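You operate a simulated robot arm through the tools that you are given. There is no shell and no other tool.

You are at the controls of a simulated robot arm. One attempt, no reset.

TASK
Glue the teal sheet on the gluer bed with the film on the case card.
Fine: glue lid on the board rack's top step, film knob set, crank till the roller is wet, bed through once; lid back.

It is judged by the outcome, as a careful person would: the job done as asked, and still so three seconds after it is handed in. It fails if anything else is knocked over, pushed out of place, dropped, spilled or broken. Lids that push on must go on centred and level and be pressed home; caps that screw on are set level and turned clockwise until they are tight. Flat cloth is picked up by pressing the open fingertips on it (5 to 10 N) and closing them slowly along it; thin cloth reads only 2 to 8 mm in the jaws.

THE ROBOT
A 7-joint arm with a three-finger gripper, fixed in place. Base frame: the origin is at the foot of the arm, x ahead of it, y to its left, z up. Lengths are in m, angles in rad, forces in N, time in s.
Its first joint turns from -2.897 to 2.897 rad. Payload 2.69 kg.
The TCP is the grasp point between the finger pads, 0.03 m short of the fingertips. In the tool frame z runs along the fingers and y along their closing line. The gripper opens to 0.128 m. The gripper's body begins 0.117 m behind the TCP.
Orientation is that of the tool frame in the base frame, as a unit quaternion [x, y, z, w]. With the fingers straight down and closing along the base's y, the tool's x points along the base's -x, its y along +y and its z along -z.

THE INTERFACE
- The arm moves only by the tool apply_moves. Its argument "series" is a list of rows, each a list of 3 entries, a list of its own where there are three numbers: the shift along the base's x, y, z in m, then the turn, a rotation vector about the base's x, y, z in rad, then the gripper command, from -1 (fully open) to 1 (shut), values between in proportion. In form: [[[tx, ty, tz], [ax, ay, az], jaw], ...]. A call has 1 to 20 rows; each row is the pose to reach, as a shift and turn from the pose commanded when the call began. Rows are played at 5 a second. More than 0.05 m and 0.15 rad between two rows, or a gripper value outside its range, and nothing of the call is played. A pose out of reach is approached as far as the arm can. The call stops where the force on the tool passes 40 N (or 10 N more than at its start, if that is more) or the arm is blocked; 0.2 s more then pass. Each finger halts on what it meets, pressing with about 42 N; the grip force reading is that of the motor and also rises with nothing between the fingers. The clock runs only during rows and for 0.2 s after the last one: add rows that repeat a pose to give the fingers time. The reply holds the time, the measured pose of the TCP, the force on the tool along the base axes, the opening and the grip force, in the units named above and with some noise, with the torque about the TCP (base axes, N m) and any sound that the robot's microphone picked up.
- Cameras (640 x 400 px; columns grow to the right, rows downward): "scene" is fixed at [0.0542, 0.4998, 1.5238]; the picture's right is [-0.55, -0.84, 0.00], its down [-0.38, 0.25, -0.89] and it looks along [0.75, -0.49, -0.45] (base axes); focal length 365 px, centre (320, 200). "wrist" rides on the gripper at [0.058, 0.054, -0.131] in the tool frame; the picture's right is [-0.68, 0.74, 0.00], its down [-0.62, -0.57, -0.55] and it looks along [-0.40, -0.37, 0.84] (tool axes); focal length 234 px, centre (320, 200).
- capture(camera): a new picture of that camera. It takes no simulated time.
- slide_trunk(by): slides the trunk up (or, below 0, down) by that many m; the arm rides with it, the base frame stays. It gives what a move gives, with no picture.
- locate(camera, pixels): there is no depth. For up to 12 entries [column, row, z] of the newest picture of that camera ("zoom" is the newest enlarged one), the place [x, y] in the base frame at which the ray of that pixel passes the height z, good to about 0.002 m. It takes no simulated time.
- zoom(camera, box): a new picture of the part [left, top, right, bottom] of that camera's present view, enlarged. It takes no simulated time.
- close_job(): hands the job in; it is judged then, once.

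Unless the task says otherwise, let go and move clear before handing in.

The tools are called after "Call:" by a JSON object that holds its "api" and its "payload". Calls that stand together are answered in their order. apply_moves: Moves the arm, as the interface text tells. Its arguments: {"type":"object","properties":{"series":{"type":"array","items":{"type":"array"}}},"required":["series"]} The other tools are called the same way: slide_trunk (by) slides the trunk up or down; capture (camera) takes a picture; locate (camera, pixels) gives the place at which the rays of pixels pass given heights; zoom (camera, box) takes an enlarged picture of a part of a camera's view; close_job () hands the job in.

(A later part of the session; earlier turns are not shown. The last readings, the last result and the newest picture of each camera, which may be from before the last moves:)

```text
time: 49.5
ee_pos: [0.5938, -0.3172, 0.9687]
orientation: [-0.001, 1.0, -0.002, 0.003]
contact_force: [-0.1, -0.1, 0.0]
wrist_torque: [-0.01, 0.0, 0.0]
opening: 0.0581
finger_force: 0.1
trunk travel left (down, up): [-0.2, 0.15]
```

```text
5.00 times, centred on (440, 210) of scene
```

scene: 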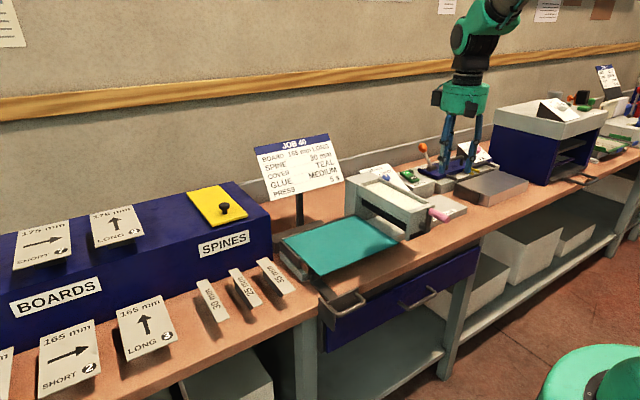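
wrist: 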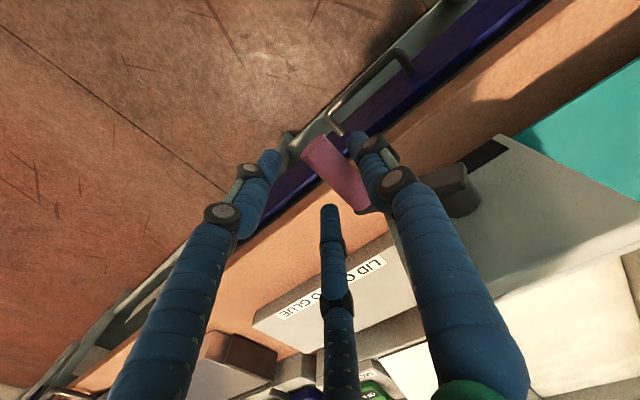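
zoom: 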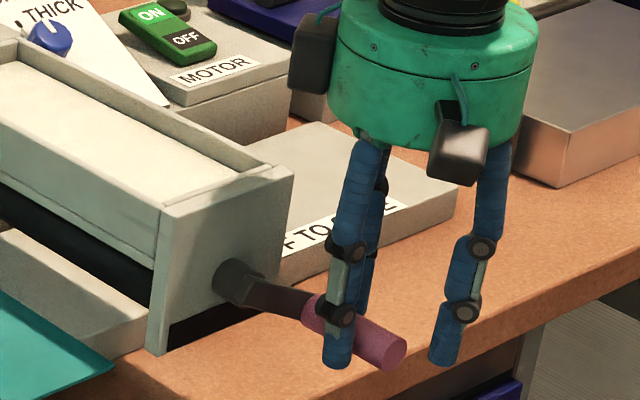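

After opening, the crank swung freely down to about 120°, so it turns easily but a fixed-orientation grip slips as the handle rotates in the pads. A better way is to point the tool forward (+x), along the crank's axis, and let the wrist turn with the crank; I'll first lift off and back away.

Call:
{"api": "apply_moves", "payload": {"series": [[[0, 0, 0.01], [0, 0, 0], 0.0], [[0, 0, 0.04], [0, 0, 0], -0.2], [[0, 0, 0.08], [0, 0, 0], -0.2], [[0, 0.01, 0.12], [0, 0, 0], -0.2], [[-0.04, 0.02, 0.14], [0, 0, 0], -0.2], [[-0.08, 0.03, 0.15], [0, 0, 0], -0.2], [[-0.12, 0.04, 0.15], [0, 0, 0], -0.2]]}}

Call:
{"api": "capture", "payload": {"camera": "scene"}}

Call:
{"api": "zoom", "payload": {"camera": "scene", "box": [380, 170, 480, 250]}}

```text
time: 51.1
ee_pos: [0.4755, -0.276, 1.1163]
orientation: [0.0, 1.0, -0.003, 0.003]
contact_force: [-0.2, -0.6, 0.0]
wrist_torque: [-0.01, 0.0, -0.02]
opening: 0.0768
finger_force: 0.1
trunk travel left (down, up): [-0.2, 0.15]
```

```text
taken
```

scene: 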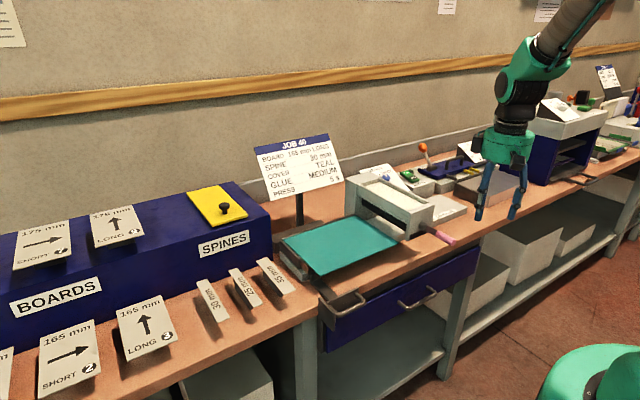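

```text
5.00 times, centred on (430, 210) of scene
```

zoom: 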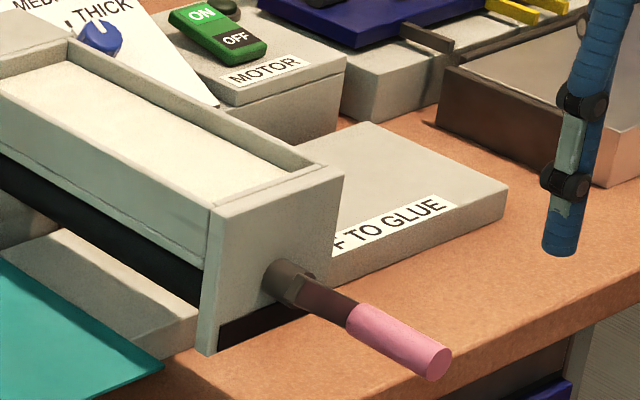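

The crank now rests at about 125° (tip at scene 452,242). I'll pitch the tool forward so the fingers point along +x, staying clear in front of the bench.

Call:
{"api": "apply_moves", "payload": {"series": [[[0, 0, 0], [0, -0.14, 0], -0.2], [[0, 0, 0], [0, -0.28, 0], -0.2], [[0, 0, 0], [0, -0.42, 0], -0.2], [[0, 0, 0], [0, -0.56, 0], -0.2], [[0, 0, 0], [0, -0.7, 0], -0.2], [[0, 0, 0], [0, -0.84, 0], -0.2]]}}

Call:
{"api": "apply_moves", "payload": {"series": [[[0, 0, 0], [0, -0.14, 0], -0.2], [[0, 0, 0], [0, -0.28, 0], -0.2], [[0, 0, 0], [0, -0.42, 0], -0.2], [[0, 0, 0], [0, -0.56, 0], -0.2], [[0, 0, 0], [0, -0.68, 0], -0.2], [[0, 0, 0], [0, -0.7308, 0], -0.2], [[0, 0, 0], [0, -0.7308, 0], -0.2]]}}

Call:
{"api": "capture", "payload": {"camera": "scene"}}

Call:
{"api": "capture", "payload": {"camera": "wrist"}}

```text
time: 52.5
ee_pos: [0.4736, -0.2765, 1.1193]
orientation: [-0.001, 0.911, -0.003, 0.411]
contact_force: [-0.8, 1.2, -0.4]
wrist_torque: [-0.1, -0.05, -0.14]
opening: 0.0769
finger_force: 0.4
trunk travel left (down, up): [-0.2, 0.15]
```

```text
time: 53.5
ee_pos: [0.511, -0.2118, 1.1285]
orientation: [-0.061, 0.766, 0.038, 0.639]
contact_force: [-1.5, 0.2, 0.3]
wrist_torque: [-0.01, 0.01, -0.02]
opening: 0.0768
finger_force: 0.1
trunk travel left (down, up): [-0.2, 0.15]
stopped in row 5: the arm was blocked; the commanded pose is now the measured one
```

```text
taken
```

scene: 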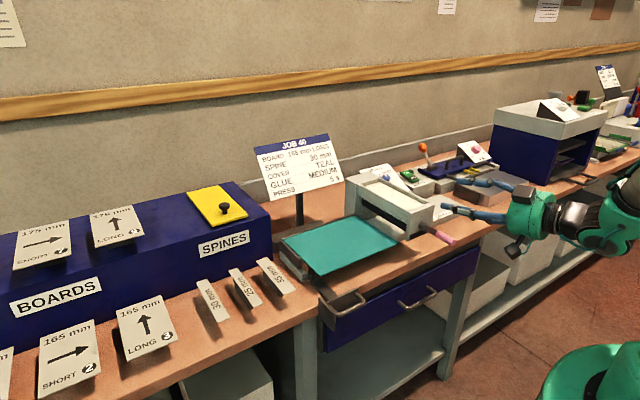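

```text
taken
```

wrist: 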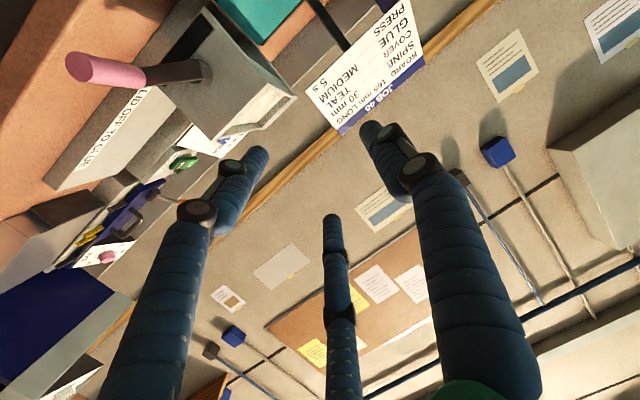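

The arm hit a joint limit at about 79° of pitch because it is folded too close and the shoulder is high. Lowering the trunk should make the forward-pointing pose comfortable; the tool is clear in front of the bench, so I'll slide down 0.1.

Call:
{"api": "slide_trunk", "payload": {"by": -0.1}}

Call:
{"api": "capture", "payload": {"camera": "scene"}}

```text
time: 54.9
ee_pos: [0.5115, -0.2112, 1.0299]
orientation: [-0.062, 0.766, 0.038, 0.639]
contact_force: [0.3, -0.3, 0.1]
wrist_torque: [-0.01, 0.02, 0.0]
opening: 0.0765
finger_force: 0.0
trunk travel left (down, up): [-0.1, 0.25]
```

```text
taken
```

scene: 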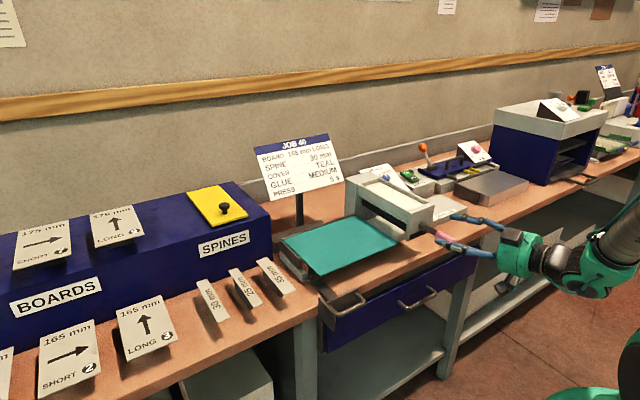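

Now I'll bring the tool to exactly forward (a small correcting turn) while moving up and slightly outward.

Call:
{"api": "apply_moves", "payload": {"series": [[[0.008, -0.012, 0.03], [0, 0, 0], -0.2], [[0.016, -0.025, 0.05], [0.008, -0.045, -0.035], -0.2], [[0.022, -0.04, 0.065], [0.017, -0.09, -0.071], -0.2], [[0.0285, -0.049, 0.07], [0.0255, -0.135, -0.106], -0.2], [[0.0285, -0.049, 0.07], [0.034, -0.18, -0.142], -0.2], [[0.0285, -0.049, 0.07], [0.034, -0.18, -0.142], -0.2]]}}

Call:
{"api": "capture", "payload": {"camera": "wrist"}}

Call:
{"api": "capture", "payload": {"camera": "scene"}}

```text
time: 56.3
ee_pos: [0.5397, -0.2599, 1.0989]
orientation: [0.001, 0.707, -0.001, 0.707]
contact_force: [-0.4, -0.5, -0.3]
wrist_torque: [-0.01, 0.01, -0.02]
opening: 0.077
finger_force: 0.0
trunk travel left (down, up): [-0.1, 0.25]
```

```text
taken
```

wrist: 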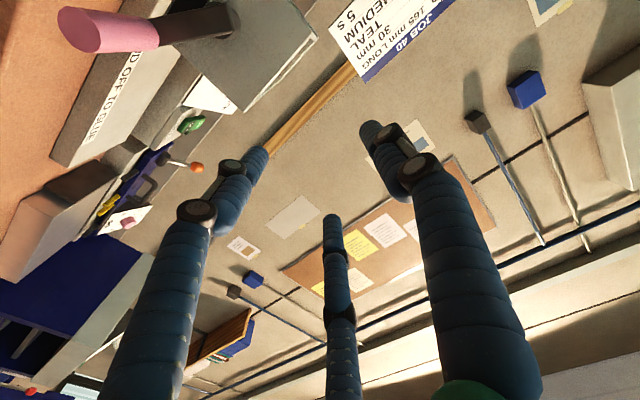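

```text
taken
```

scene: 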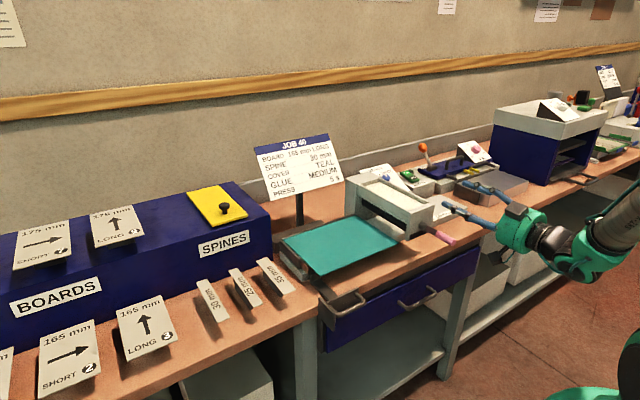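

The tool now points forward exactly. I'll measure where the handle is now, from the scene zoom and the wrist view.

Call:
{"api": "zoom", "payload": {"camera": "scene", "box": [410, 205, 470, 255]}}

Call:
{"api": "zoom", "payload": {"camera": "wrist", "box": [40, 0, 240, 120]}}

```text
8.00 times, centred on (440, 230) of scene
```

zoom: 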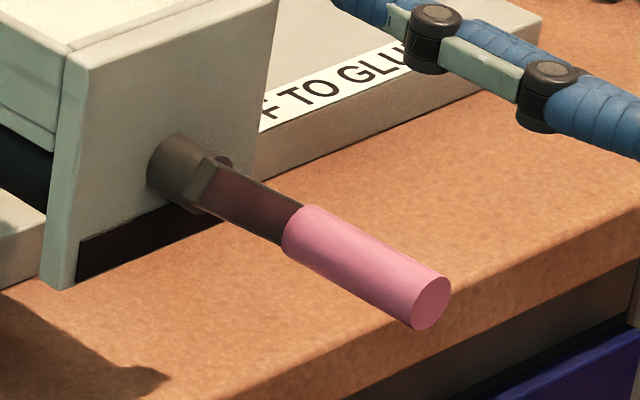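

```text
3.20 times, centred on (140, 60) of wrist
```

zoom: 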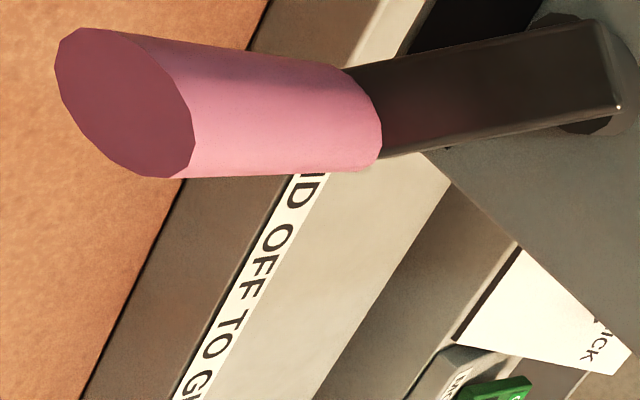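

Call:
{"api": "locate", "payload": {"camera": "zoom", "pixels": [[124, 102, 0.92], [124, 102, 0.94], [124, 102, 0.96], [365, 118, 0.92], [365, 118, 0.94], [365, 118, 0.96], [610, 70, 0.96], [610, 70, 0.98]]}}

Call:
{"api": "locate", "payload": {"camera": "scene", "pixels": [[454, 242.75, 0.92], [454, 242.75, 0.94], [454, 242.75, 0.96], [437.8, 233.6, 0.92], [437.8, 233.6, 0.94], [437.8, 233.6, 0.96]]}}

```text
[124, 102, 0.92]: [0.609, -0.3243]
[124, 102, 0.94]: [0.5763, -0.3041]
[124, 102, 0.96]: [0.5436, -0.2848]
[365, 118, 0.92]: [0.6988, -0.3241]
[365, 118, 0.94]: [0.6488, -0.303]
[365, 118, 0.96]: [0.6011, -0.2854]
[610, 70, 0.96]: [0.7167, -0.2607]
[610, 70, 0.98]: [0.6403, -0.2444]
```

```text
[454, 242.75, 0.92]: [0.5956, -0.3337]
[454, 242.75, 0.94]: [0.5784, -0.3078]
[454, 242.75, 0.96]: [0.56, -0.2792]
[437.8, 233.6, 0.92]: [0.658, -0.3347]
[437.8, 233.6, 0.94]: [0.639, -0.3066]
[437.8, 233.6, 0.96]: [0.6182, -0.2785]
```

The handle tip is at (0.576,−0.305,0.941), i.e. crank angle ≈123° with radius ≈0.0595 about (−0.255, 0.973). I'll roll the tool −57° so the jaws close along the crank's tangent and line up in front of the handle.

Call:
{"api": "apply_moves", "payload": {"series": [[[-0.003, -0.007, -0.022], [-0.142, 0, 0], -0.2], [[-0.006, -0.014, -0.045], [-0.284, 0, 0], -0.2], [[-0.009, -0.021, -0.068], [-0.426, 0, 0], -0.2], [[-0.012, -0.028, -0.09], [-0.568, 0, 0], -0.2], [[-0.014, -0.035, -0.115], [-0.71, 0, 0], -0.2], [[-0.0147, -0.042, -0.14], [-0.852, 0, 0], -0.2], [[-0.0147, -0.0451, -0.1579], [-0.994, 0, 0], -0.2], [[-0.0147, -0.0451, -0.1579], [-0.994, 0, 0], -0.2]]}}

Call:
{"api": "capture", "payload": {"camera": "wrist"}}

Call:
{"api": "zoom", "payload": {"camera": "scene", "box": [400, 180, 560, 280]}}

```text
time: 57.5
ee_pos: [0.5517, -0.2459, 1.1298]
orientation: [-0.272, 0.684, -0.132, 0.664]
contact_force: [1.1, -0.3, 0.1]
wrist_torque: [0.05, -0.04, 0.09]
opening: 0.0766
finger_force: 0.0
out of reach, approached as far as the arm can: row 2, 3, 4, 5, 6
trunk travel left (down, up): [-0.1, 0.25]
stopped in row 6: the arm was blocked; the commanded pose is now the measured one
```

```text
taken
```

wrist: 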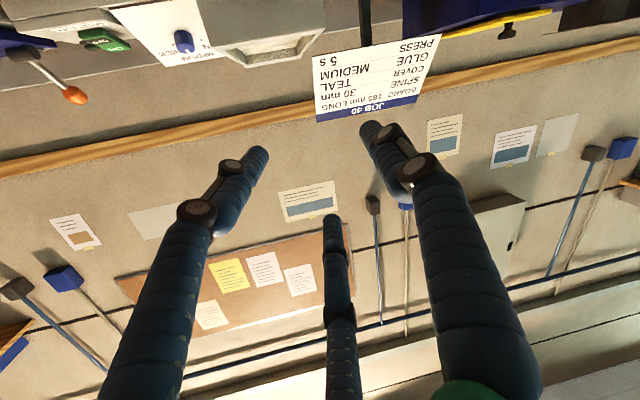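

```text
4.00 times, centred on (480, 230) of scene
```

zoom: 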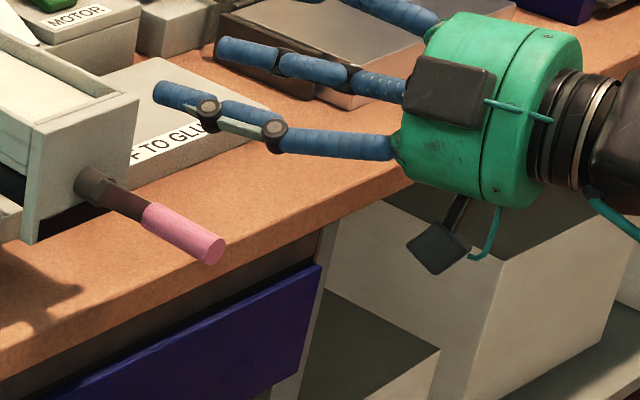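

The arm could not go that low with the shoulder at this height (it was blocked while still above). I'll lower the trunk by the remaining 0.1; the fingers stay above the handle (z≥1.0) during this.

Call:
{"api": "slide_trunk", "payload": {"by": -0.1}}

Call:
{"api": "capture", "payload": {"camera": "scene"}}

```text
time: 58.8
ee_pos: [0.551, -0.2454, 1.0311]
orientation: [-0.273, 0.684, -0.133, 0.664]
contact_force: [0.2, -0.1, 0.1]
wrist_torque: [0.02, 0.02, -0.06]
opening: 0.0767
finger_force: 0.2
trunk travel left (down, up): [0.0, 0.35]
```

```text
taken
```

scene: 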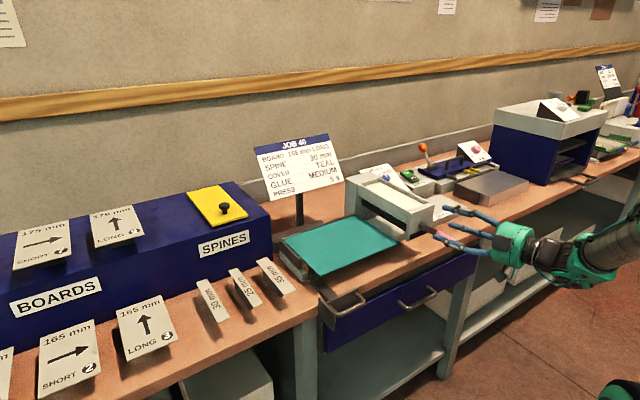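

The trunk is at its lowest. I'll switch to a simpler plan: closed fingers pointing forward (pitched ~20° down) used as a peg that pushes the crank handle round its circle. First, re-orient and stage in front, above the handle.

Call:
{"api": "apply_moves", "payload": {"series": [[[-0.003, -0.01, 0.0], [0.1084, 0.0619, -0.0601], 0.3], [[-0.006, -0.025, -0.003], [0.2168, 0.1238, -0.1202], 0.6], [[-0.01, -0.04, -0.006], [0.3252, 0.1856, -0.1804], 1], [[-0.015, -0.055, -0.009], [0.4336, 0.2475, -0.2405], 1], [[-0.02, -0.0685, -0.011], [0.542, 0.3094, -0.3006], 1], [[-0.02, -0.0685, -0.011], [0.542, 0.3094, -0.3006], 1]]}}

Call:
{"api": "capture", "payload": {"camera": "wrist"}}

Call:
{"api": "zoom", "payload": {"camera": "scene", "box": [400, 180, 560, 280]}}

```text
time: 60.4
ee_pos: [0.5462, -0.2914, 1.0313]
orientation: [-0.023, 0.816, 0.007, 0.578]
contact_force: [0.1, 0.5, 0.2]
wrist_torque: [0.03, -0.03, -0.01]
opening: 0.0017
finger_force: 31.1
trunk travel left (down, up): [0.0, 0.35]
stopped in row 6: the arm was blocked; the commanded pose is now the measured one
```

```text
taken
```

wrist: 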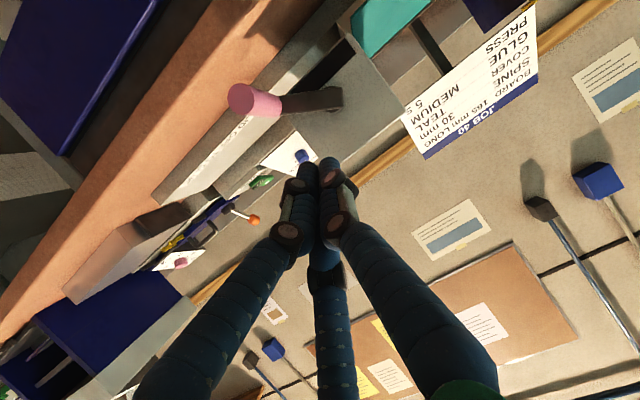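

```text
4.00 times, centred on (480, 230) of scene
```

zoom: 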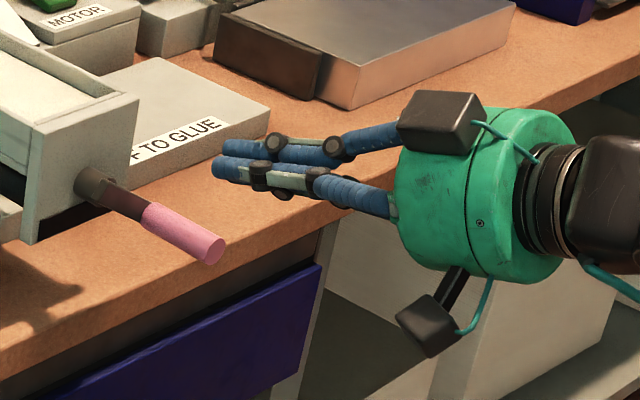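

Blocked again near full-forward pitch. A peg pitched ~55° from vertical works as well for pushing the handle around and suits the arm better; I'll rotate to that pitch and stage just above the handle.

Call:
{"api": "apply_moves", "payload": {"series": [[[0.0, 0, 0.005], [0.0044, 0.1363, -0.0237], 1], [[0.0, 0, 0.01], [0.0088, 0.2726, -0.0473], 1], [[0.015, 0, 0.005], [0.0088, 0.2726, -0.0473], 1], [[0.0318, -0.001, -0.005], [0.0088, 0.2726, -0.0473], 1], [[0.0318, -0.001, -0.0127], [0.0088, 0.2726, -0.0473], 1], [[0.0318, -0.001, -0.0127], [0.0088, 0.2726, -0.0473], 1]]}}

Call:
{"api": "capture", "payload": {"camera": "wrist"}}

Call:
{"api": "zoom", "payload": {"camera": "scene", "box": [400, 180, 520, 260]}}

```text
time: 61.8
ee_pos: [0.5767, -0.2956, 1.0169]
orientation: [0.001, 0.887, -0.001, 0.461]
contact_force: [0.4, -0.3, -0.4]
wrist_torque: [0.04, -0.03, 0.01]
opening: 0.0022
finger_force: 31.7
trunk travel left (down, up): [0.0, 0.35]
```

```text
taken
```

wrist: 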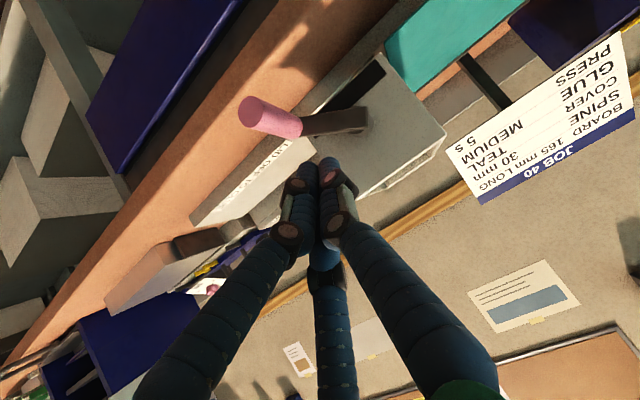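

```text
5.00 times, centred on (460, 220) of scene
```

zoom: 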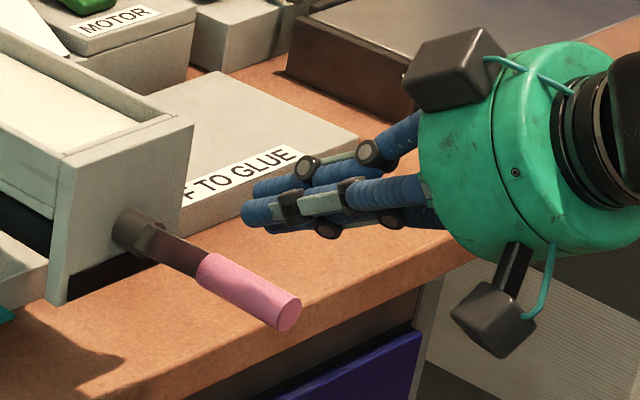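

The peg is in place above the handle. I'll sweep it slowly along the circle (about axis y −0.255, z 0.973) to push the handle down and toward the bottom, watching forces.

Call:
{"api": "apply_moves", "payload": {"series": [[[0, -0.0076, -0.0074], [0, 0, 0], 1], [[0, -0.0141, -0.0158], [0, 0, 0], 1], [[0, -0.0186, -0.0252], [0, 0, 0], 1], [[0, -0.0212, -0.0353], [0, 0, 0], 1], [[0, -0.0221, -0.0456], [0, 0, 0], 1], [[0, -0.0212, -0.0559], [0, 0, 0], 1], [[0, -0.0186, -0.066], [0, 0, 0], 1], [[0, -0.0141, -0.0753], [0, 0, 0], 1]]}}

Call:
{"api": "zoom", "payload": {"camera": "scene", "box": [400, 190, 520, 270]}}

Call:
{"api": "capture", "payload": {"camera": "wrist"}}

```text
time: 63.6
ee_pos: [0.5775, -0.3073, 0.9421]
orientation: [0.0, 0.887, 0.0, 0.461]
contact_force: [-0.1, -0.2, -0.4]
wrist_torque: [-0.04, 0.0, 0.0]
opening: 0.0022
finger_force: 31.5
trunk travel left (down, up): [0.0, 0.35]
```

```text
5.00 times, centred on (460, 230) of scene
```

zoom: 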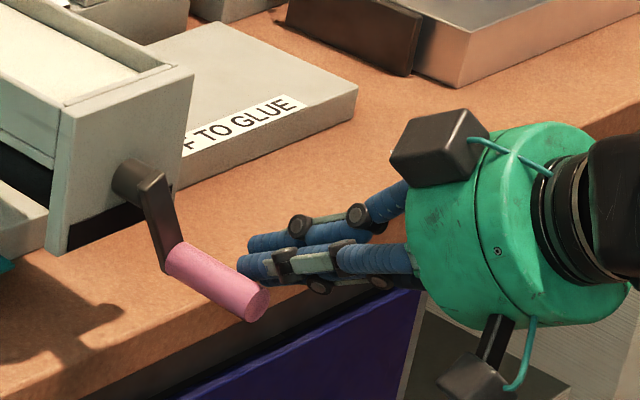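

```text
taken
```

wrist: 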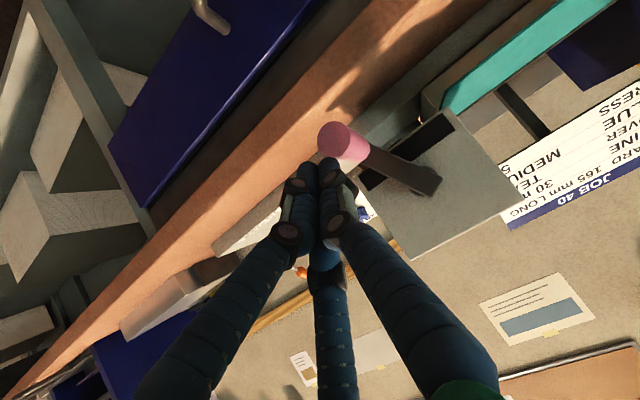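

The handle was pushed to near the bottom with negligible force. I'll continue around the left side.

Call:
{"api": "apply_moves", "payload": {"series": [[[0, 0.0059, -0.0085], [0, 0, 0], 1], [[0, 0.0133, -0.0159], [0, 0, 0], 1], [[0, 0.0217, -0.0218], [0, 0, 0], 1], [[0, 0.0311, -0.0262], [0, 0, 0], 1], [[0, 0.0412, -0.0289], [0, 0, 0], 1], [[0, 0.0515, -0.0298], [0, 0, 0], 1], [[0, 0.0618, -0.0289], [0, 0, 0], 1], [[0, 0.0719, -0.0262], [0, 0, 0], 1], [[0, 0.0812, -0.0218], [0, 0, 0], 1], [[0, 0.0897, -0.0159], [0, 0, 0], 1], [[0, 0.0971, -0.0085], [0, 0, 0], 1], [[0, 0.103, 0.0], [0, 0, 0], 1], [[0, 0.1074, 0.0094], [0, 0, 0], 1], [[0, 0.1101, 0.0194], [0, 0, 0], 1], [[0, 0.111, 0.0297], [0, 0, 0], 1]]}}

Call:
{"api": "zoom", "payload": {"camera": "scene", "box": [380, 170, 520, 270]}}

Call:
{"api": "capture", "payload": {"camera": "wrist"}}

```text
time: 66.6
ee_pos: [0.5757, -0.2014, 0.9592]
orientation: [0.004, 0.887, -0.002, 0.461]
contact_force: [-5.1, -13.1, -4.8]
wrist_torque: [0.34, -0.21, 0.05]
opening: 0.0024
finger_force: 31.2
trunk travel left (down, up): [0.0, 0.35]
stopped in row 14: the force on the tool passed its limit at 46 N (the readings are from after the stop); the commanded pose is now the measured one
```

```text
4.00 times, centred on (450, 220) of scene
```

zoom: 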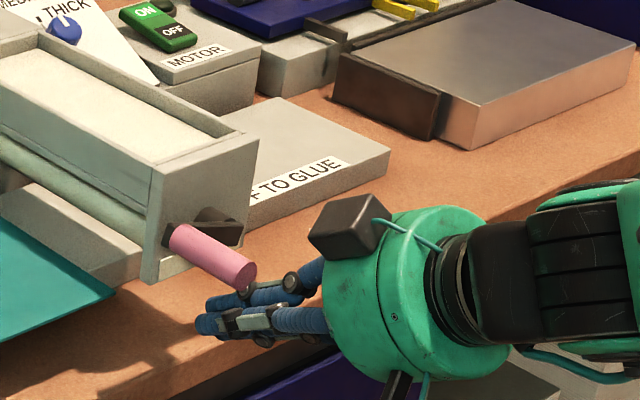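

```text
taken
```

wrist: 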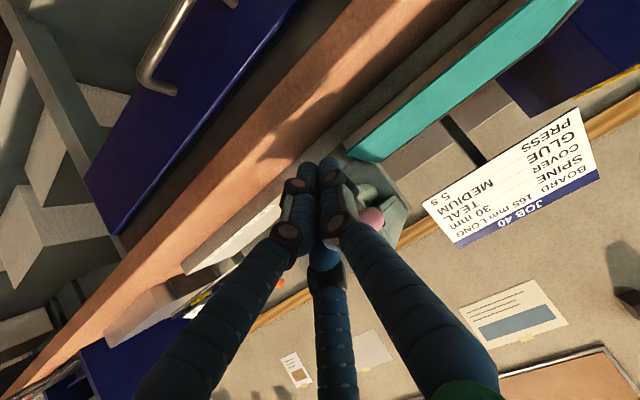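

The stop came at 46 N with the crank at about 270°, but notably the roller (zoom ~80,180) now looks pale and coated instead of black. I'll zoom in on it.

Call:
{"api": "zoom", "payload": {"camera": "scene", "box": [340, 180, 420, 240]}}

Call:
{"api": "zoom", "payload": {"camera": "scene", "box": [400, 205, 460, 255]}}

```text
6.67 times, centred on (380, 210) of scene
```

zoom: 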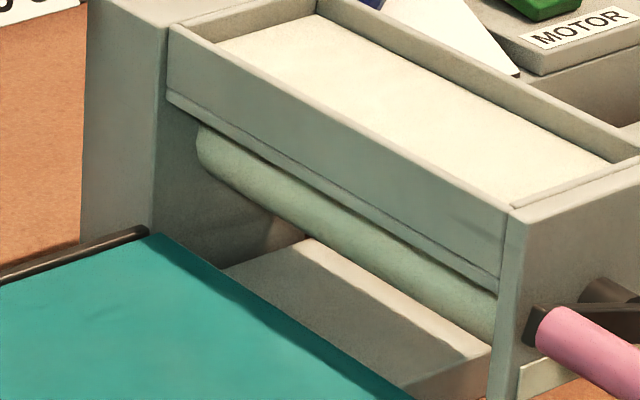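

```text
8.00 times, centred on (430, 230) of scene
```

zoom: 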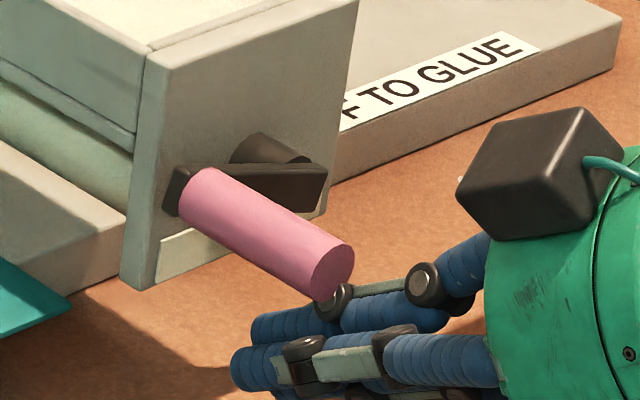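

The roller is now evenly coated with pale glue (zoom ~350,240) and the strip at its end changed from black to pale too, so it's wet; I'll stop cranking. I'll back the peg out away from the handle.

Call:
{"api": "apply_moves", "payload": {"series": [[[-0.01, 0, -0.006], [0, 0, 0], 1], [[-0.04, 0, -0.008], [0, 0, 0], 1], [[-0.08, 0, -0.005], [0, 0, 0], 1], [[-0.09, 0.03, 0.01], [0, 0, 0], 1], [[-0.09, 0.07, 0.03], [0, 0, 0], 1]]}}

Call:
{"api": "capture", "payload": {"camera": "scene"}}

Call:
{"api": "capture", "payload": {"camera": "wrist"}}

Call:
{"api": "zoom", "payload": {"camera": "scene", "box": [340, 180, 460, 260]}}

```text
time: 67.8
ee_pos: [0.4849, -0.1293, 0.9867]
orientation: [0.003, 0.887, -0.003, 0.461]
contact_force: [1.0, -0.4, -0.7]
wrist_torque: [0.02, 0.02, 0.01]
opening: 0.002
finger_force: 31.8
trunk travel left (down, up): [0.0, 0.35]
```

```text
taken
```

scene: 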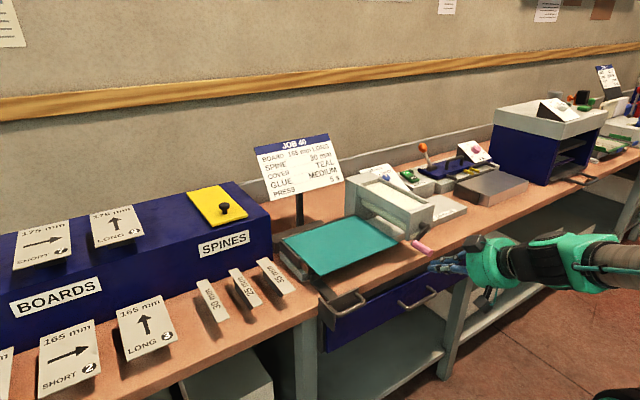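

```text
taken
```

wrist: 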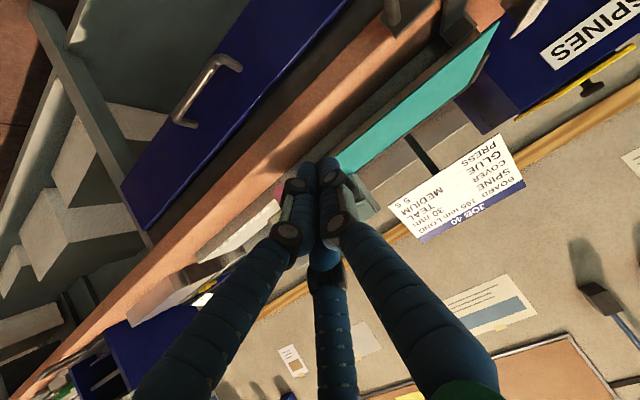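

```text
5.00 times, centred on (400, 220) of scene
```

zoom: 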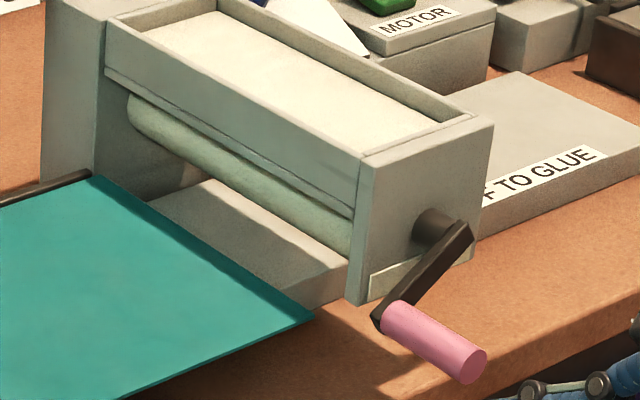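

The crank dropped back to about 220° when released, and the roller stays pale/wet. I'll measure where the crank handle and the bed handle are, to judge clearance for the bed pass.

Call:
{"api": "locate", "payload": {"camera": "scene", "pixels": [[429.6, 253.6, 0.9], [429.6, 253.6, 0.92], [429.6, 253.6, 0.94], [338, 316, 0.84], [338, 316, 0.86], [364.3, 301.3, 0.84], [364.3, 301.3, 0.86]]}}

Call:
{"api": "zoom", "payload": {"camera": "scene", "box": [300, 250, 400, 340]}}

Call:
{"api": "zoom", "payload": {"camera": "wrist", "box": [330, 0, 530, 120]}}

```text
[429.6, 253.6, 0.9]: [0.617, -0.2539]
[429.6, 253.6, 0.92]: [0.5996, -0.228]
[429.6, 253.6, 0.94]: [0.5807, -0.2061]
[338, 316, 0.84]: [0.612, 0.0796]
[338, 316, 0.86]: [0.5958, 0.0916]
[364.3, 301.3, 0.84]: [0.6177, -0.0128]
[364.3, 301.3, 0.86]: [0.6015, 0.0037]
```

```text
4.44 times, centred on (350, 295) of scene
```

zoom: 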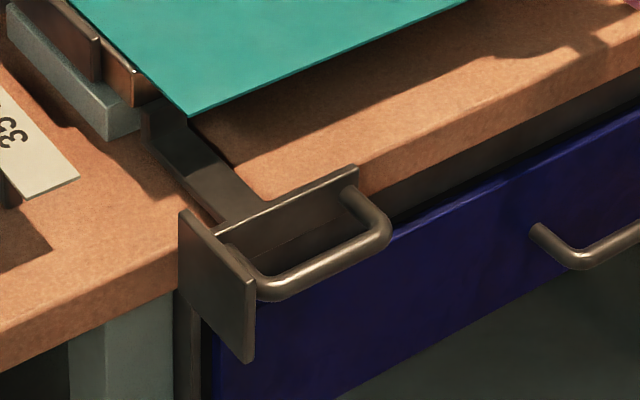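

```text
3.20 times, centred on (430, 60) of wrist
```

zoom: 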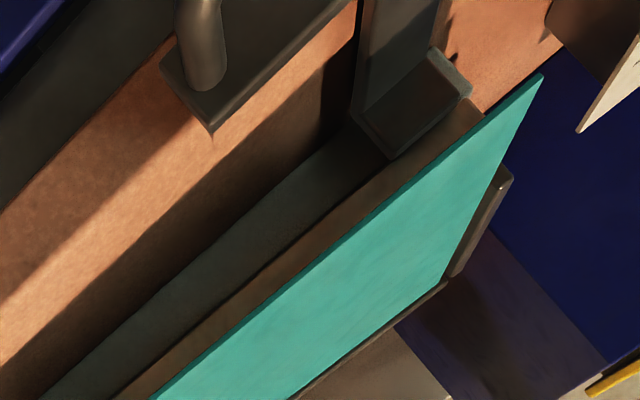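

The paddle-like plate on the +y end of the bed handle (scene ~327,314) is a good pushing face; pushing there keeps the peg short of and well below the crank (its tip is at z≈0.944). I'll locate the paddle's corners.

Call:
{"api": "locate", "payload": {"camera": "scene", "pixels": [[319, 297.3, 0.87], [319, 297.3, 0.89], [335.4, 313, 0.87], [335.4, 313, 0.89], [335.4, 331.5, 0.82], [335.4, 331.5, 0.84], [318.5, 315.3, 0.82], [318.5, 315.3, 0.84], [326.4, 303, 0.87], [358.6, 287.8, 0.87], [358.6, 287.8, 0.89]]}}

Call:
{"api": "apply_moves", "payload": {"series": [[[0, 0.04, -0.01], [0, 0, 0], 1], [[0, 0.08, -0.02], [0, 0, 0], 1], [[0, 0.12, -0.02], [0, 0, 0], 1], [[0, 0.16, -0.02], [0, 0, 0], 1], [[0, 0.2, -0.02], [0, 0, 0], 1], [[0, 0.24, -0.02], [0, 0, 0], 1], [[0, 0.27, -0.02], [0, 0, 0], 1], [[0, 0.29, -0.02], [0, 0, 0], 1]]}}

Call:
{"api": "capture", "payload": {"camera": "wrist"}}

Call:
{"api": "zoom", "payload": {"camera": "scene", "box": [260, 220, 420, 340]}}

```text
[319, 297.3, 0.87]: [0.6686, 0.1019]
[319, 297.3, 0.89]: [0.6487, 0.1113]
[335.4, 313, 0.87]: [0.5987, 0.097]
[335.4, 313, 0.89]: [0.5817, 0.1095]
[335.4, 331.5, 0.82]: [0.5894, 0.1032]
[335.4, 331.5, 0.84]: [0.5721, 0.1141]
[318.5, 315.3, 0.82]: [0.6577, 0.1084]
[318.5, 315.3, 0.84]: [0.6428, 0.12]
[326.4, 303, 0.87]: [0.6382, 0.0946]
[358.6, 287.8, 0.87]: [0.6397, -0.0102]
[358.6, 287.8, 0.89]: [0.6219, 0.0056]
```

```text
time: 69.6
ee_pos: [0.4854, 0.1586, 0.9689]
orientation: [0.003, 0.887, -0.002, 0.461]
contact_force: [0.3, -0.3, -0.1]
wrist_torque: [0.04, 0.04, 0.0]
opening: 0.0021
finger_force: 31.6
trunk travel left (down, up): [0.0, 0.35]
```

```text
taken
```

wrist: 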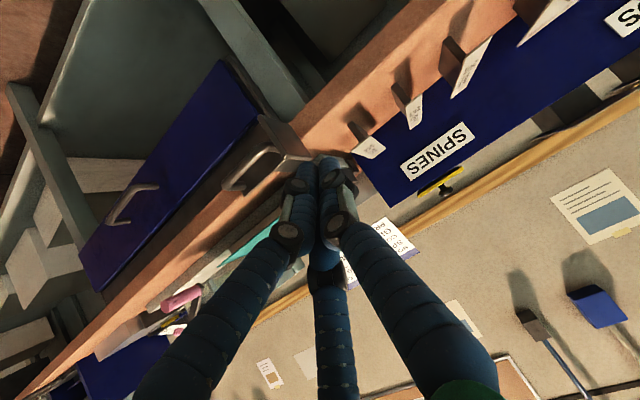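

```text
3.33 times, centred on (340, 280) of scene
```

zoom: 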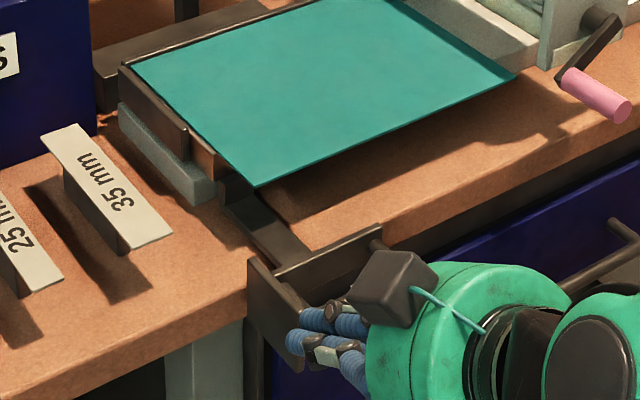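

The paddle is at y≈0.105, x 0.585–0.655, z 0.83–0.88. I'll bring the closed-finger peg down on its +y side, in front of the bench edge.

Call:
{"api": "apply_moves", "payload": {"series": [[[0.02, 0, -0.035], [0, 0, 0], 1], [[0.045, 0, -0.065], [0, 0, 0], 1], [[0.075, 0, -0.09], [0, 0, 0], 1], [[0.0996, 0, -0.1019], [0, 0, 0], 1], [[0.0996, 0, -0.1019], [0, 0, 0], 1]]}}

Call:
{"api": "capture", "payload": {"camera": "wrist"}}

Call:
{"api": "zoom", "payload": {"camera": "scene", "box": [280, 250, 400, 340]}}

```text
time: 70.8
ee_pos: [0.5863, 0.1597, 0.8647]
orientation: [0.002, 0.888, -0.002, 0.46]
contact_force: [-0.1, 0.2, 0.0]
wrist_torque: [-0.04, -0.02, -0.04]
opening: 0.0023
finger_force: 31.1
trunk travel left (down, up): [0.0, 0.35]
```

```text
taken
```

wrist: 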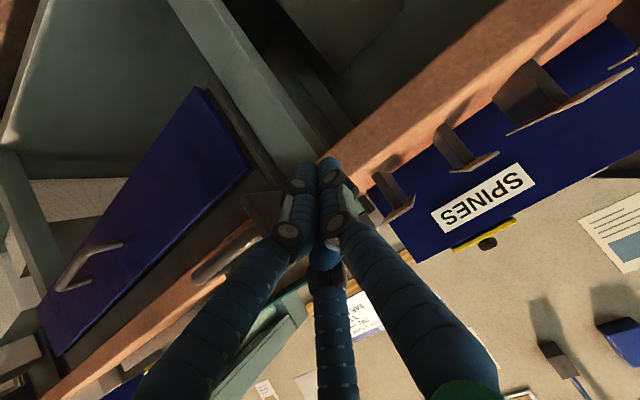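

```text
4.44 times, centred on (340, 295) of scene
```

zoom: 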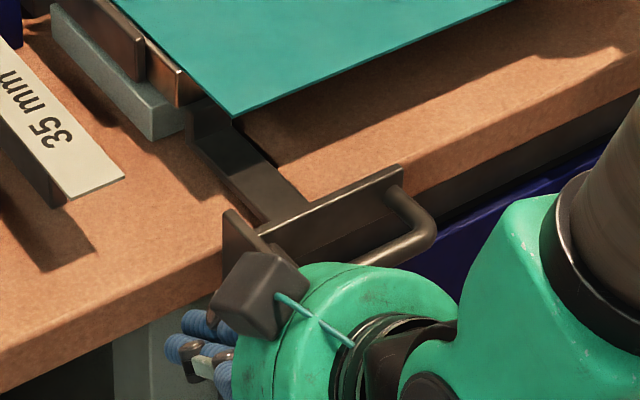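

The peg is beside the paddle on its +y side. I'll push slowly in −y and check that the bed moves.

Call:
{"api": "apply_moves", "payload": {"series": [[[0, -0.015, 0], [0, 0, 0], 1], [[0, -0.03, 0], [0, 0, 0], 1], [[0, -0.04, 0], [0, 0, 0], 1], [[0, -0.05, 0], [0, 0, 0], 1], [[0, -0.06, 0], [0, 0, 0], 1], [[0, -0.07, 0], [0, 0, 0], 1]]}}

Call:
{"api": "capture", "payload": {"camera": "scene"}}

Call:
{"api": "zoom", "payload": {"camera": "scene", "box": [270, 180, 430, 330]}}

```text
time: 72.2
ee_pos: [0.5861, 0.0907, 0.8663]
orientation: [0.002, 0.887, -0.002, 0.461]
contact_force: [0.1, 0.3, 0.4]
wrist_torque: [-0.04, 0.01, -0.02]
opening: 0.0021
finger_force: 31.4
trunk travel left (down, up): [0.0, 0.35]
```

```text
taken
```

scene: 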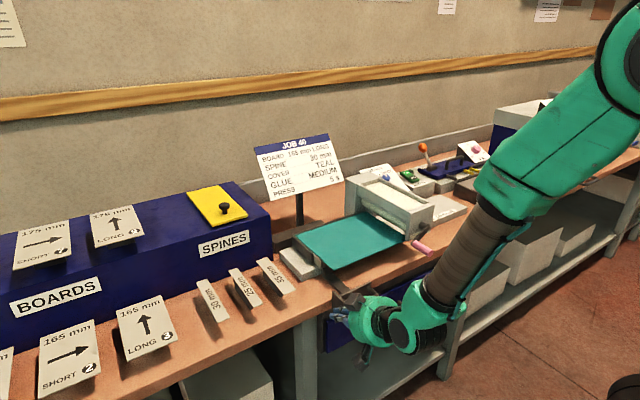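

```text
2.67 times, centred on (350, 255) of scene
```

zoom: 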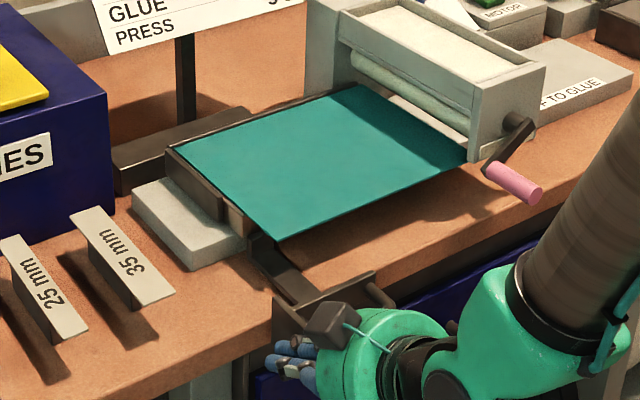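

The bed slides easily with the paddle (sheet edge now entering under the roller). I'll keep pushing steadily in −y.

Call:
{"api": "apply_moves", "payload": {"series": [[[0, -0.015, 0], [0, 0, 0], 1], [[0, -0.03, 0], [0, 0, 0], 1], [[0, -0.045, 0], [0, 0, 0], 1], [[0, -0.06, 0], [0, 0, 0], 1], [[0, -0.075, 0], [0, 0, 0], 1], [[0, -0.09, 0], [0, 0, 0], 1], [[0, -0.105, 0], [0, 0, 0], 1], [[0, -0.12, 0], [0, 0, 0], 1]]}}

Call:
{"api": "zoom", "payload": {"camera": "scene", "box": [290, 170, 470, 320]}}

Call:
{"api": "capture", "payload": {"camera": "wrist"}}

```text
time: 74.0
ee_pos: [0.5845, -0.0296, 0.8667]
orientation: [0.004, 0.887, -0.004, 0.462]
contact_force: [-0.7, 0.1, 0.0]
wrist_torque: [0.0, 0.01, 0.0]
opening: 0.0025
finger_force: 31.1
trunk travel left (down, up): [0.0, 0.35]
```

```text
2.67 times, centred on (380, 245) of scene
```

zoom: 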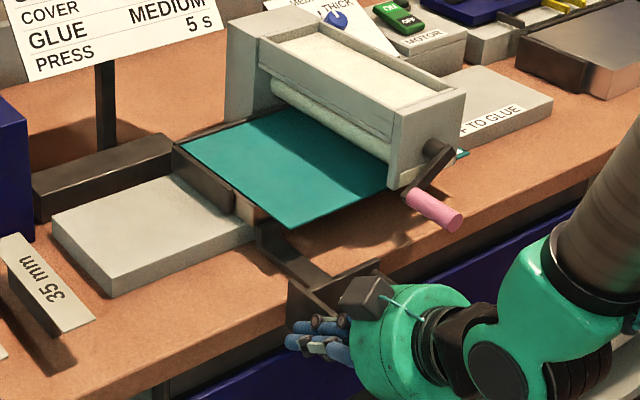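

```text
taken
```

wrist: 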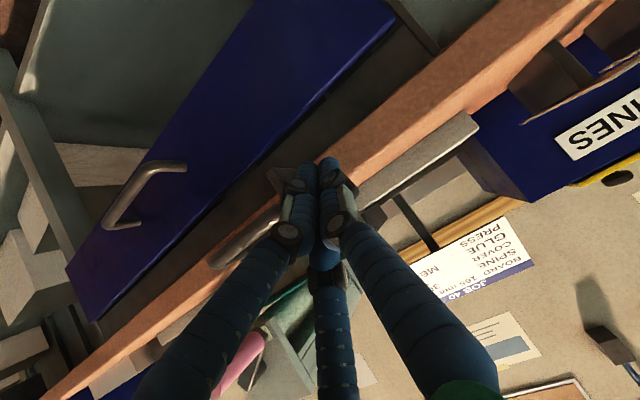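

The bed is passing through, with a glued white corner emerging at zoom (462,153). I'll continue, then check clearance to the crank.

Call:
{"api": "apply_moves", "payload": {"series": [[[0, -0.015, 0], [0, 0, 0], 1], [[0, -0.03, 0], [0, 0, 0], 1], [[0, -0.045, 0], [0, 0, 0], 1], [[0, -0.06, 0], [0, 0, 0], 1], [[0, -0.075, 0], [0, 0, 0], 1], [[0, -0.09, 0], [0, 0, 0], 1]]}}

Call:
{"api": "zoom", "payload": {"camera": "scene", "box": [320, 170, 500, 320]}}

Call:
{"api": "capture", "payload": {"camera": "wrist"}}

```text
time: 75.4
ee_pos: [0.5841, -0.1216, 0.867]
orientation: [0.003, 0.888, -0.002, 0.461]
contact_force: [1.0, -0.9, -0.3]
wrist_torque: [0.02, 0.0, 0.0]
opening: 0.002
finger_force: 30.7
trunk travel left (down, up): [0.0, 0.35]
```

```text
2.67 times, centred on (410, 245) of scene
```

zoom: 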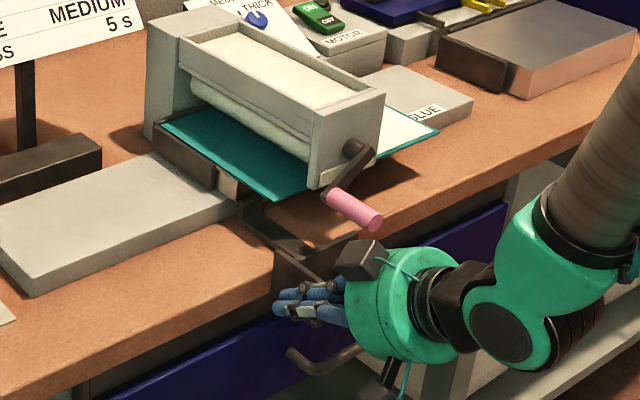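

```text
taken
```

wrist: 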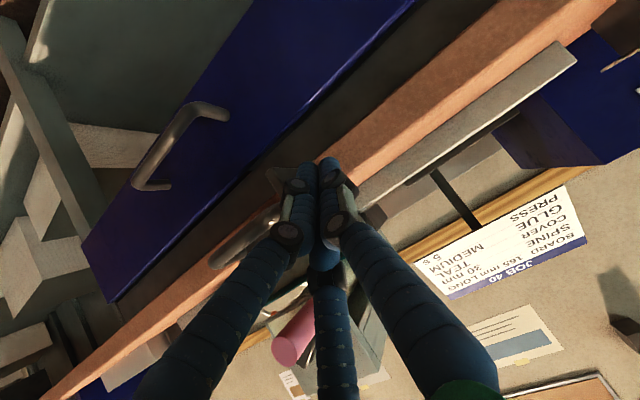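

The exiting half of the sheet is white with glue, force is negligible, and the hand (cube at x≈0.51) clears the crank tip (x≈0.576). I'll keep pushing.

Call:
{"api": "apply_moves", "payload": {"series": [[[0, -0.015, 0], [0, 0, 0], 1], [[0, -0.03, 0], [0, 0, 0], 1], [[0, -0.045, 0], [0, 0, 0], 1], [[0, -0.06, 0], [0, 0, 0], 1]]}}

Call:
{"api": "zoom", "payload": {"camera": "scene", "box": [320, 170, 500, 320]}}

Call:
{"api": "capture", "payload": {"camera": "wrist"}}

```text
time: 76.4
ee_pos: [0.586, -0.1807, 0.8655]
orientation: [0.004, 0.887, -0.003, 0.461]
contact_force: [0.2, 0.7, -0.1]
wrist_torque: [0.0, 0.02, 0.0]
opening: 0.0019
finger_force: 31.8
trunk travel left (down, up): [0.0, 0.35]
```

```text
2.67 times, centred on (410, 245) of scene
```

zoom: 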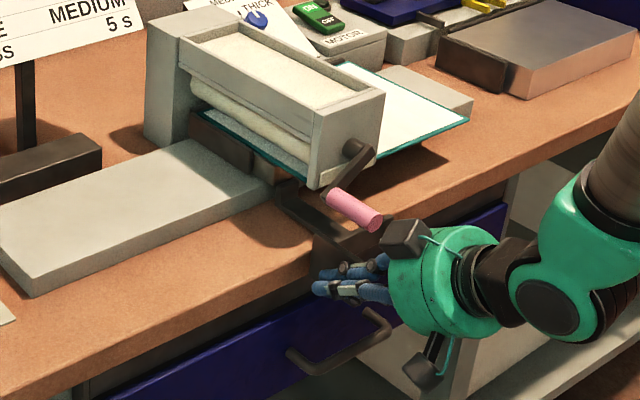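

```text
taken
```

wrist: 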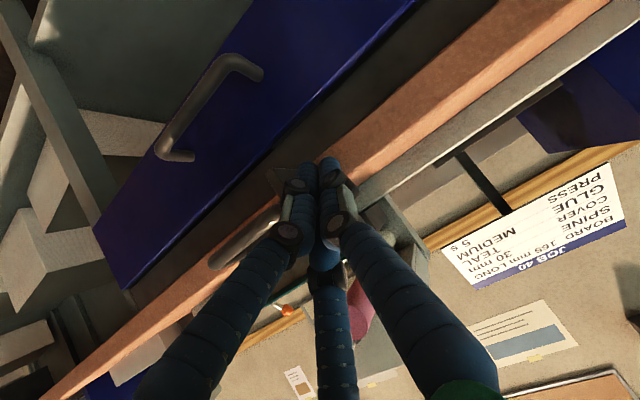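

Most of the sheet is through and white. I'll push the rest of the way until the trailing edge clears the roller or the bed meets its end stop.

Call:
{"api": "apply_moves", "payload": {"series": [[[0, -0.015, 0], [0, 0, 0], 1], [[0, -0.03, 0], [0, 0, 0], 1], [[0, -0.045, 0], [0, 0, 0], 1], [[0, -0.06, 0], [0, 0, 0], 1]]}}

Call:
{"api": "zoom", "payload": {"camera": "scene", "box": [330, 170, 510, 320]}}

Call:
{"api": "capture", "payload": {"camera": "wrist"}}

```text
time: 77.4
ee_pos: [0.5854, -0.2405, 0.8655]
orientation: [0.002, 0.887, -0.002, 0.461]
contact_force: [-0.3, 0.1, -0.2]
wrist_torque: [-0.02, -0.01, 0.0]
opening: 0.002
finger_force: 31.9
trunk travel left (down, up): [0.0, 0.35]
```

```text
2.67 times, centred on (420, 245) of scene
```

zoom: 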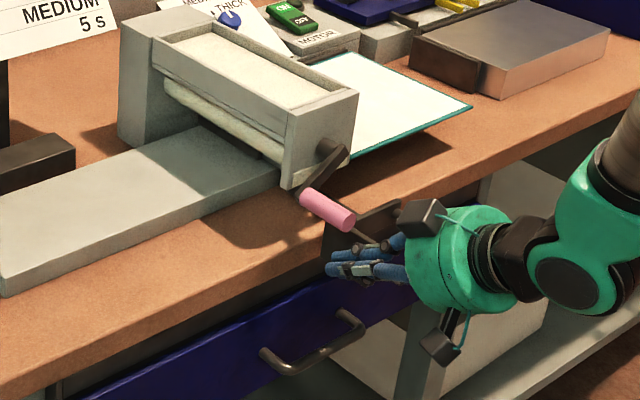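

```text
taken
```

wrist: 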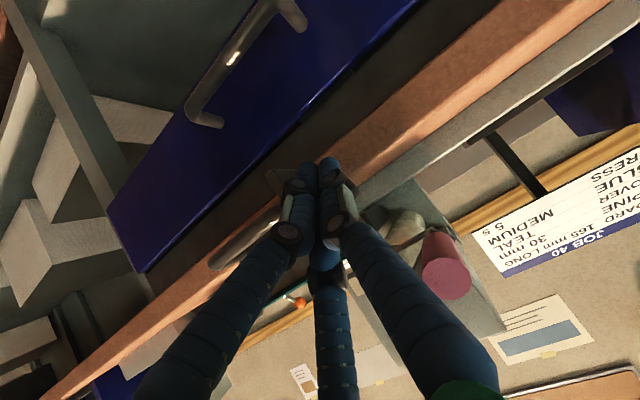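

The sheet is now on the exit side, white with glue; the trailing edge should be just past the roller line. I'll push a little further to make sure it's fully through, in small steps in case of an end stop.

Call:
{"api": "apply_moves", "payload": {"series": [[[0, -0.008, 0], [0, 0, 0], 1], [[0, -0.016, 0], [0, 0, 0], 1], [[0, -0.024, 0], [0, 0, 0], 1]]}}

Call:
{"api": "zoom", "payload": {"camera": "scene", "box": [340, 170, 500, 270]}}

```text
time: 78.2
ee_pos: [0.5854, -0.2647, 0.865]
orientation: [0.003, 0.887, -0.002, 0.461]
contact_force: [0.0, 1.6, -0.6]
wrist_torque: [0.0, 0.01, -0.01]
opening: 0.0019
finger_force: 31.2
trunk travel left (down, up): [0.0, 0.35]
```

```text
4.00 times, centred on (420, 220) of scene
```

zoom: 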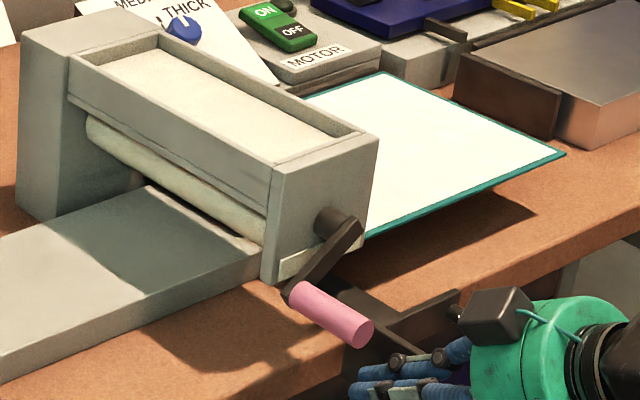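

The sheet is through; I need to check its leading edge against the brown/steel block next to it before moving any more. I'll locate both.

Call:
{"api": "locate", "payload": {"camera": "scene", "pixels": [[481.25, 208.25, 0.925], [436.3, 188, 0.925], [432, 229, 0.925], [478.75, 204.5, 0.88], [453.5, 194.5, 0.88], [478.75, 204.5, 0.9], [480, 192, 0.93], [454.5, 183.5, 0.94]]}}

Call:
{"api": "zoom", "payload": {"camera": "scene", "box": [425, 170, 505, 220]}}

```text
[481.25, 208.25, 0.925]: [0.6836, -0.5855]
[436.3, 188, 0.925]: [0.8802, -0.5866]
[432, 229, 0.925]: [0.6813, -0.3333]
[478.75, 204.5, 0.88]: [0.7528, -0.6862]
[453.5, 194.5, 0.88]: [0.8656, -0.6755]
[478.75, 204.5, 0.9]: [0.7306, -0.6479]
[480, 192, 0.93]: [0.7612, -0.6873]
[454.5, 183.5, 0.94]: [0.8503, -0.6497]
```

```text
8.00 times, centred on (465, 195) of scene
```

zoom: 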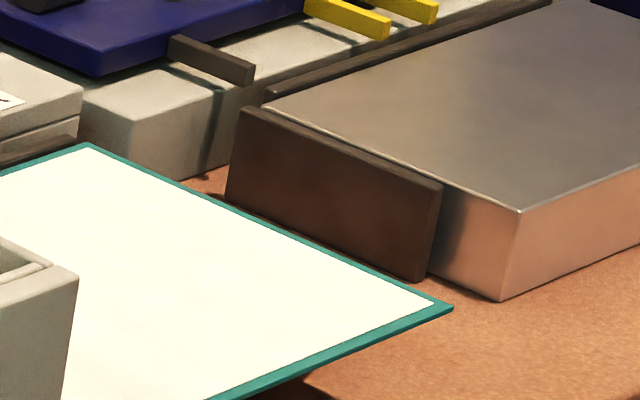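

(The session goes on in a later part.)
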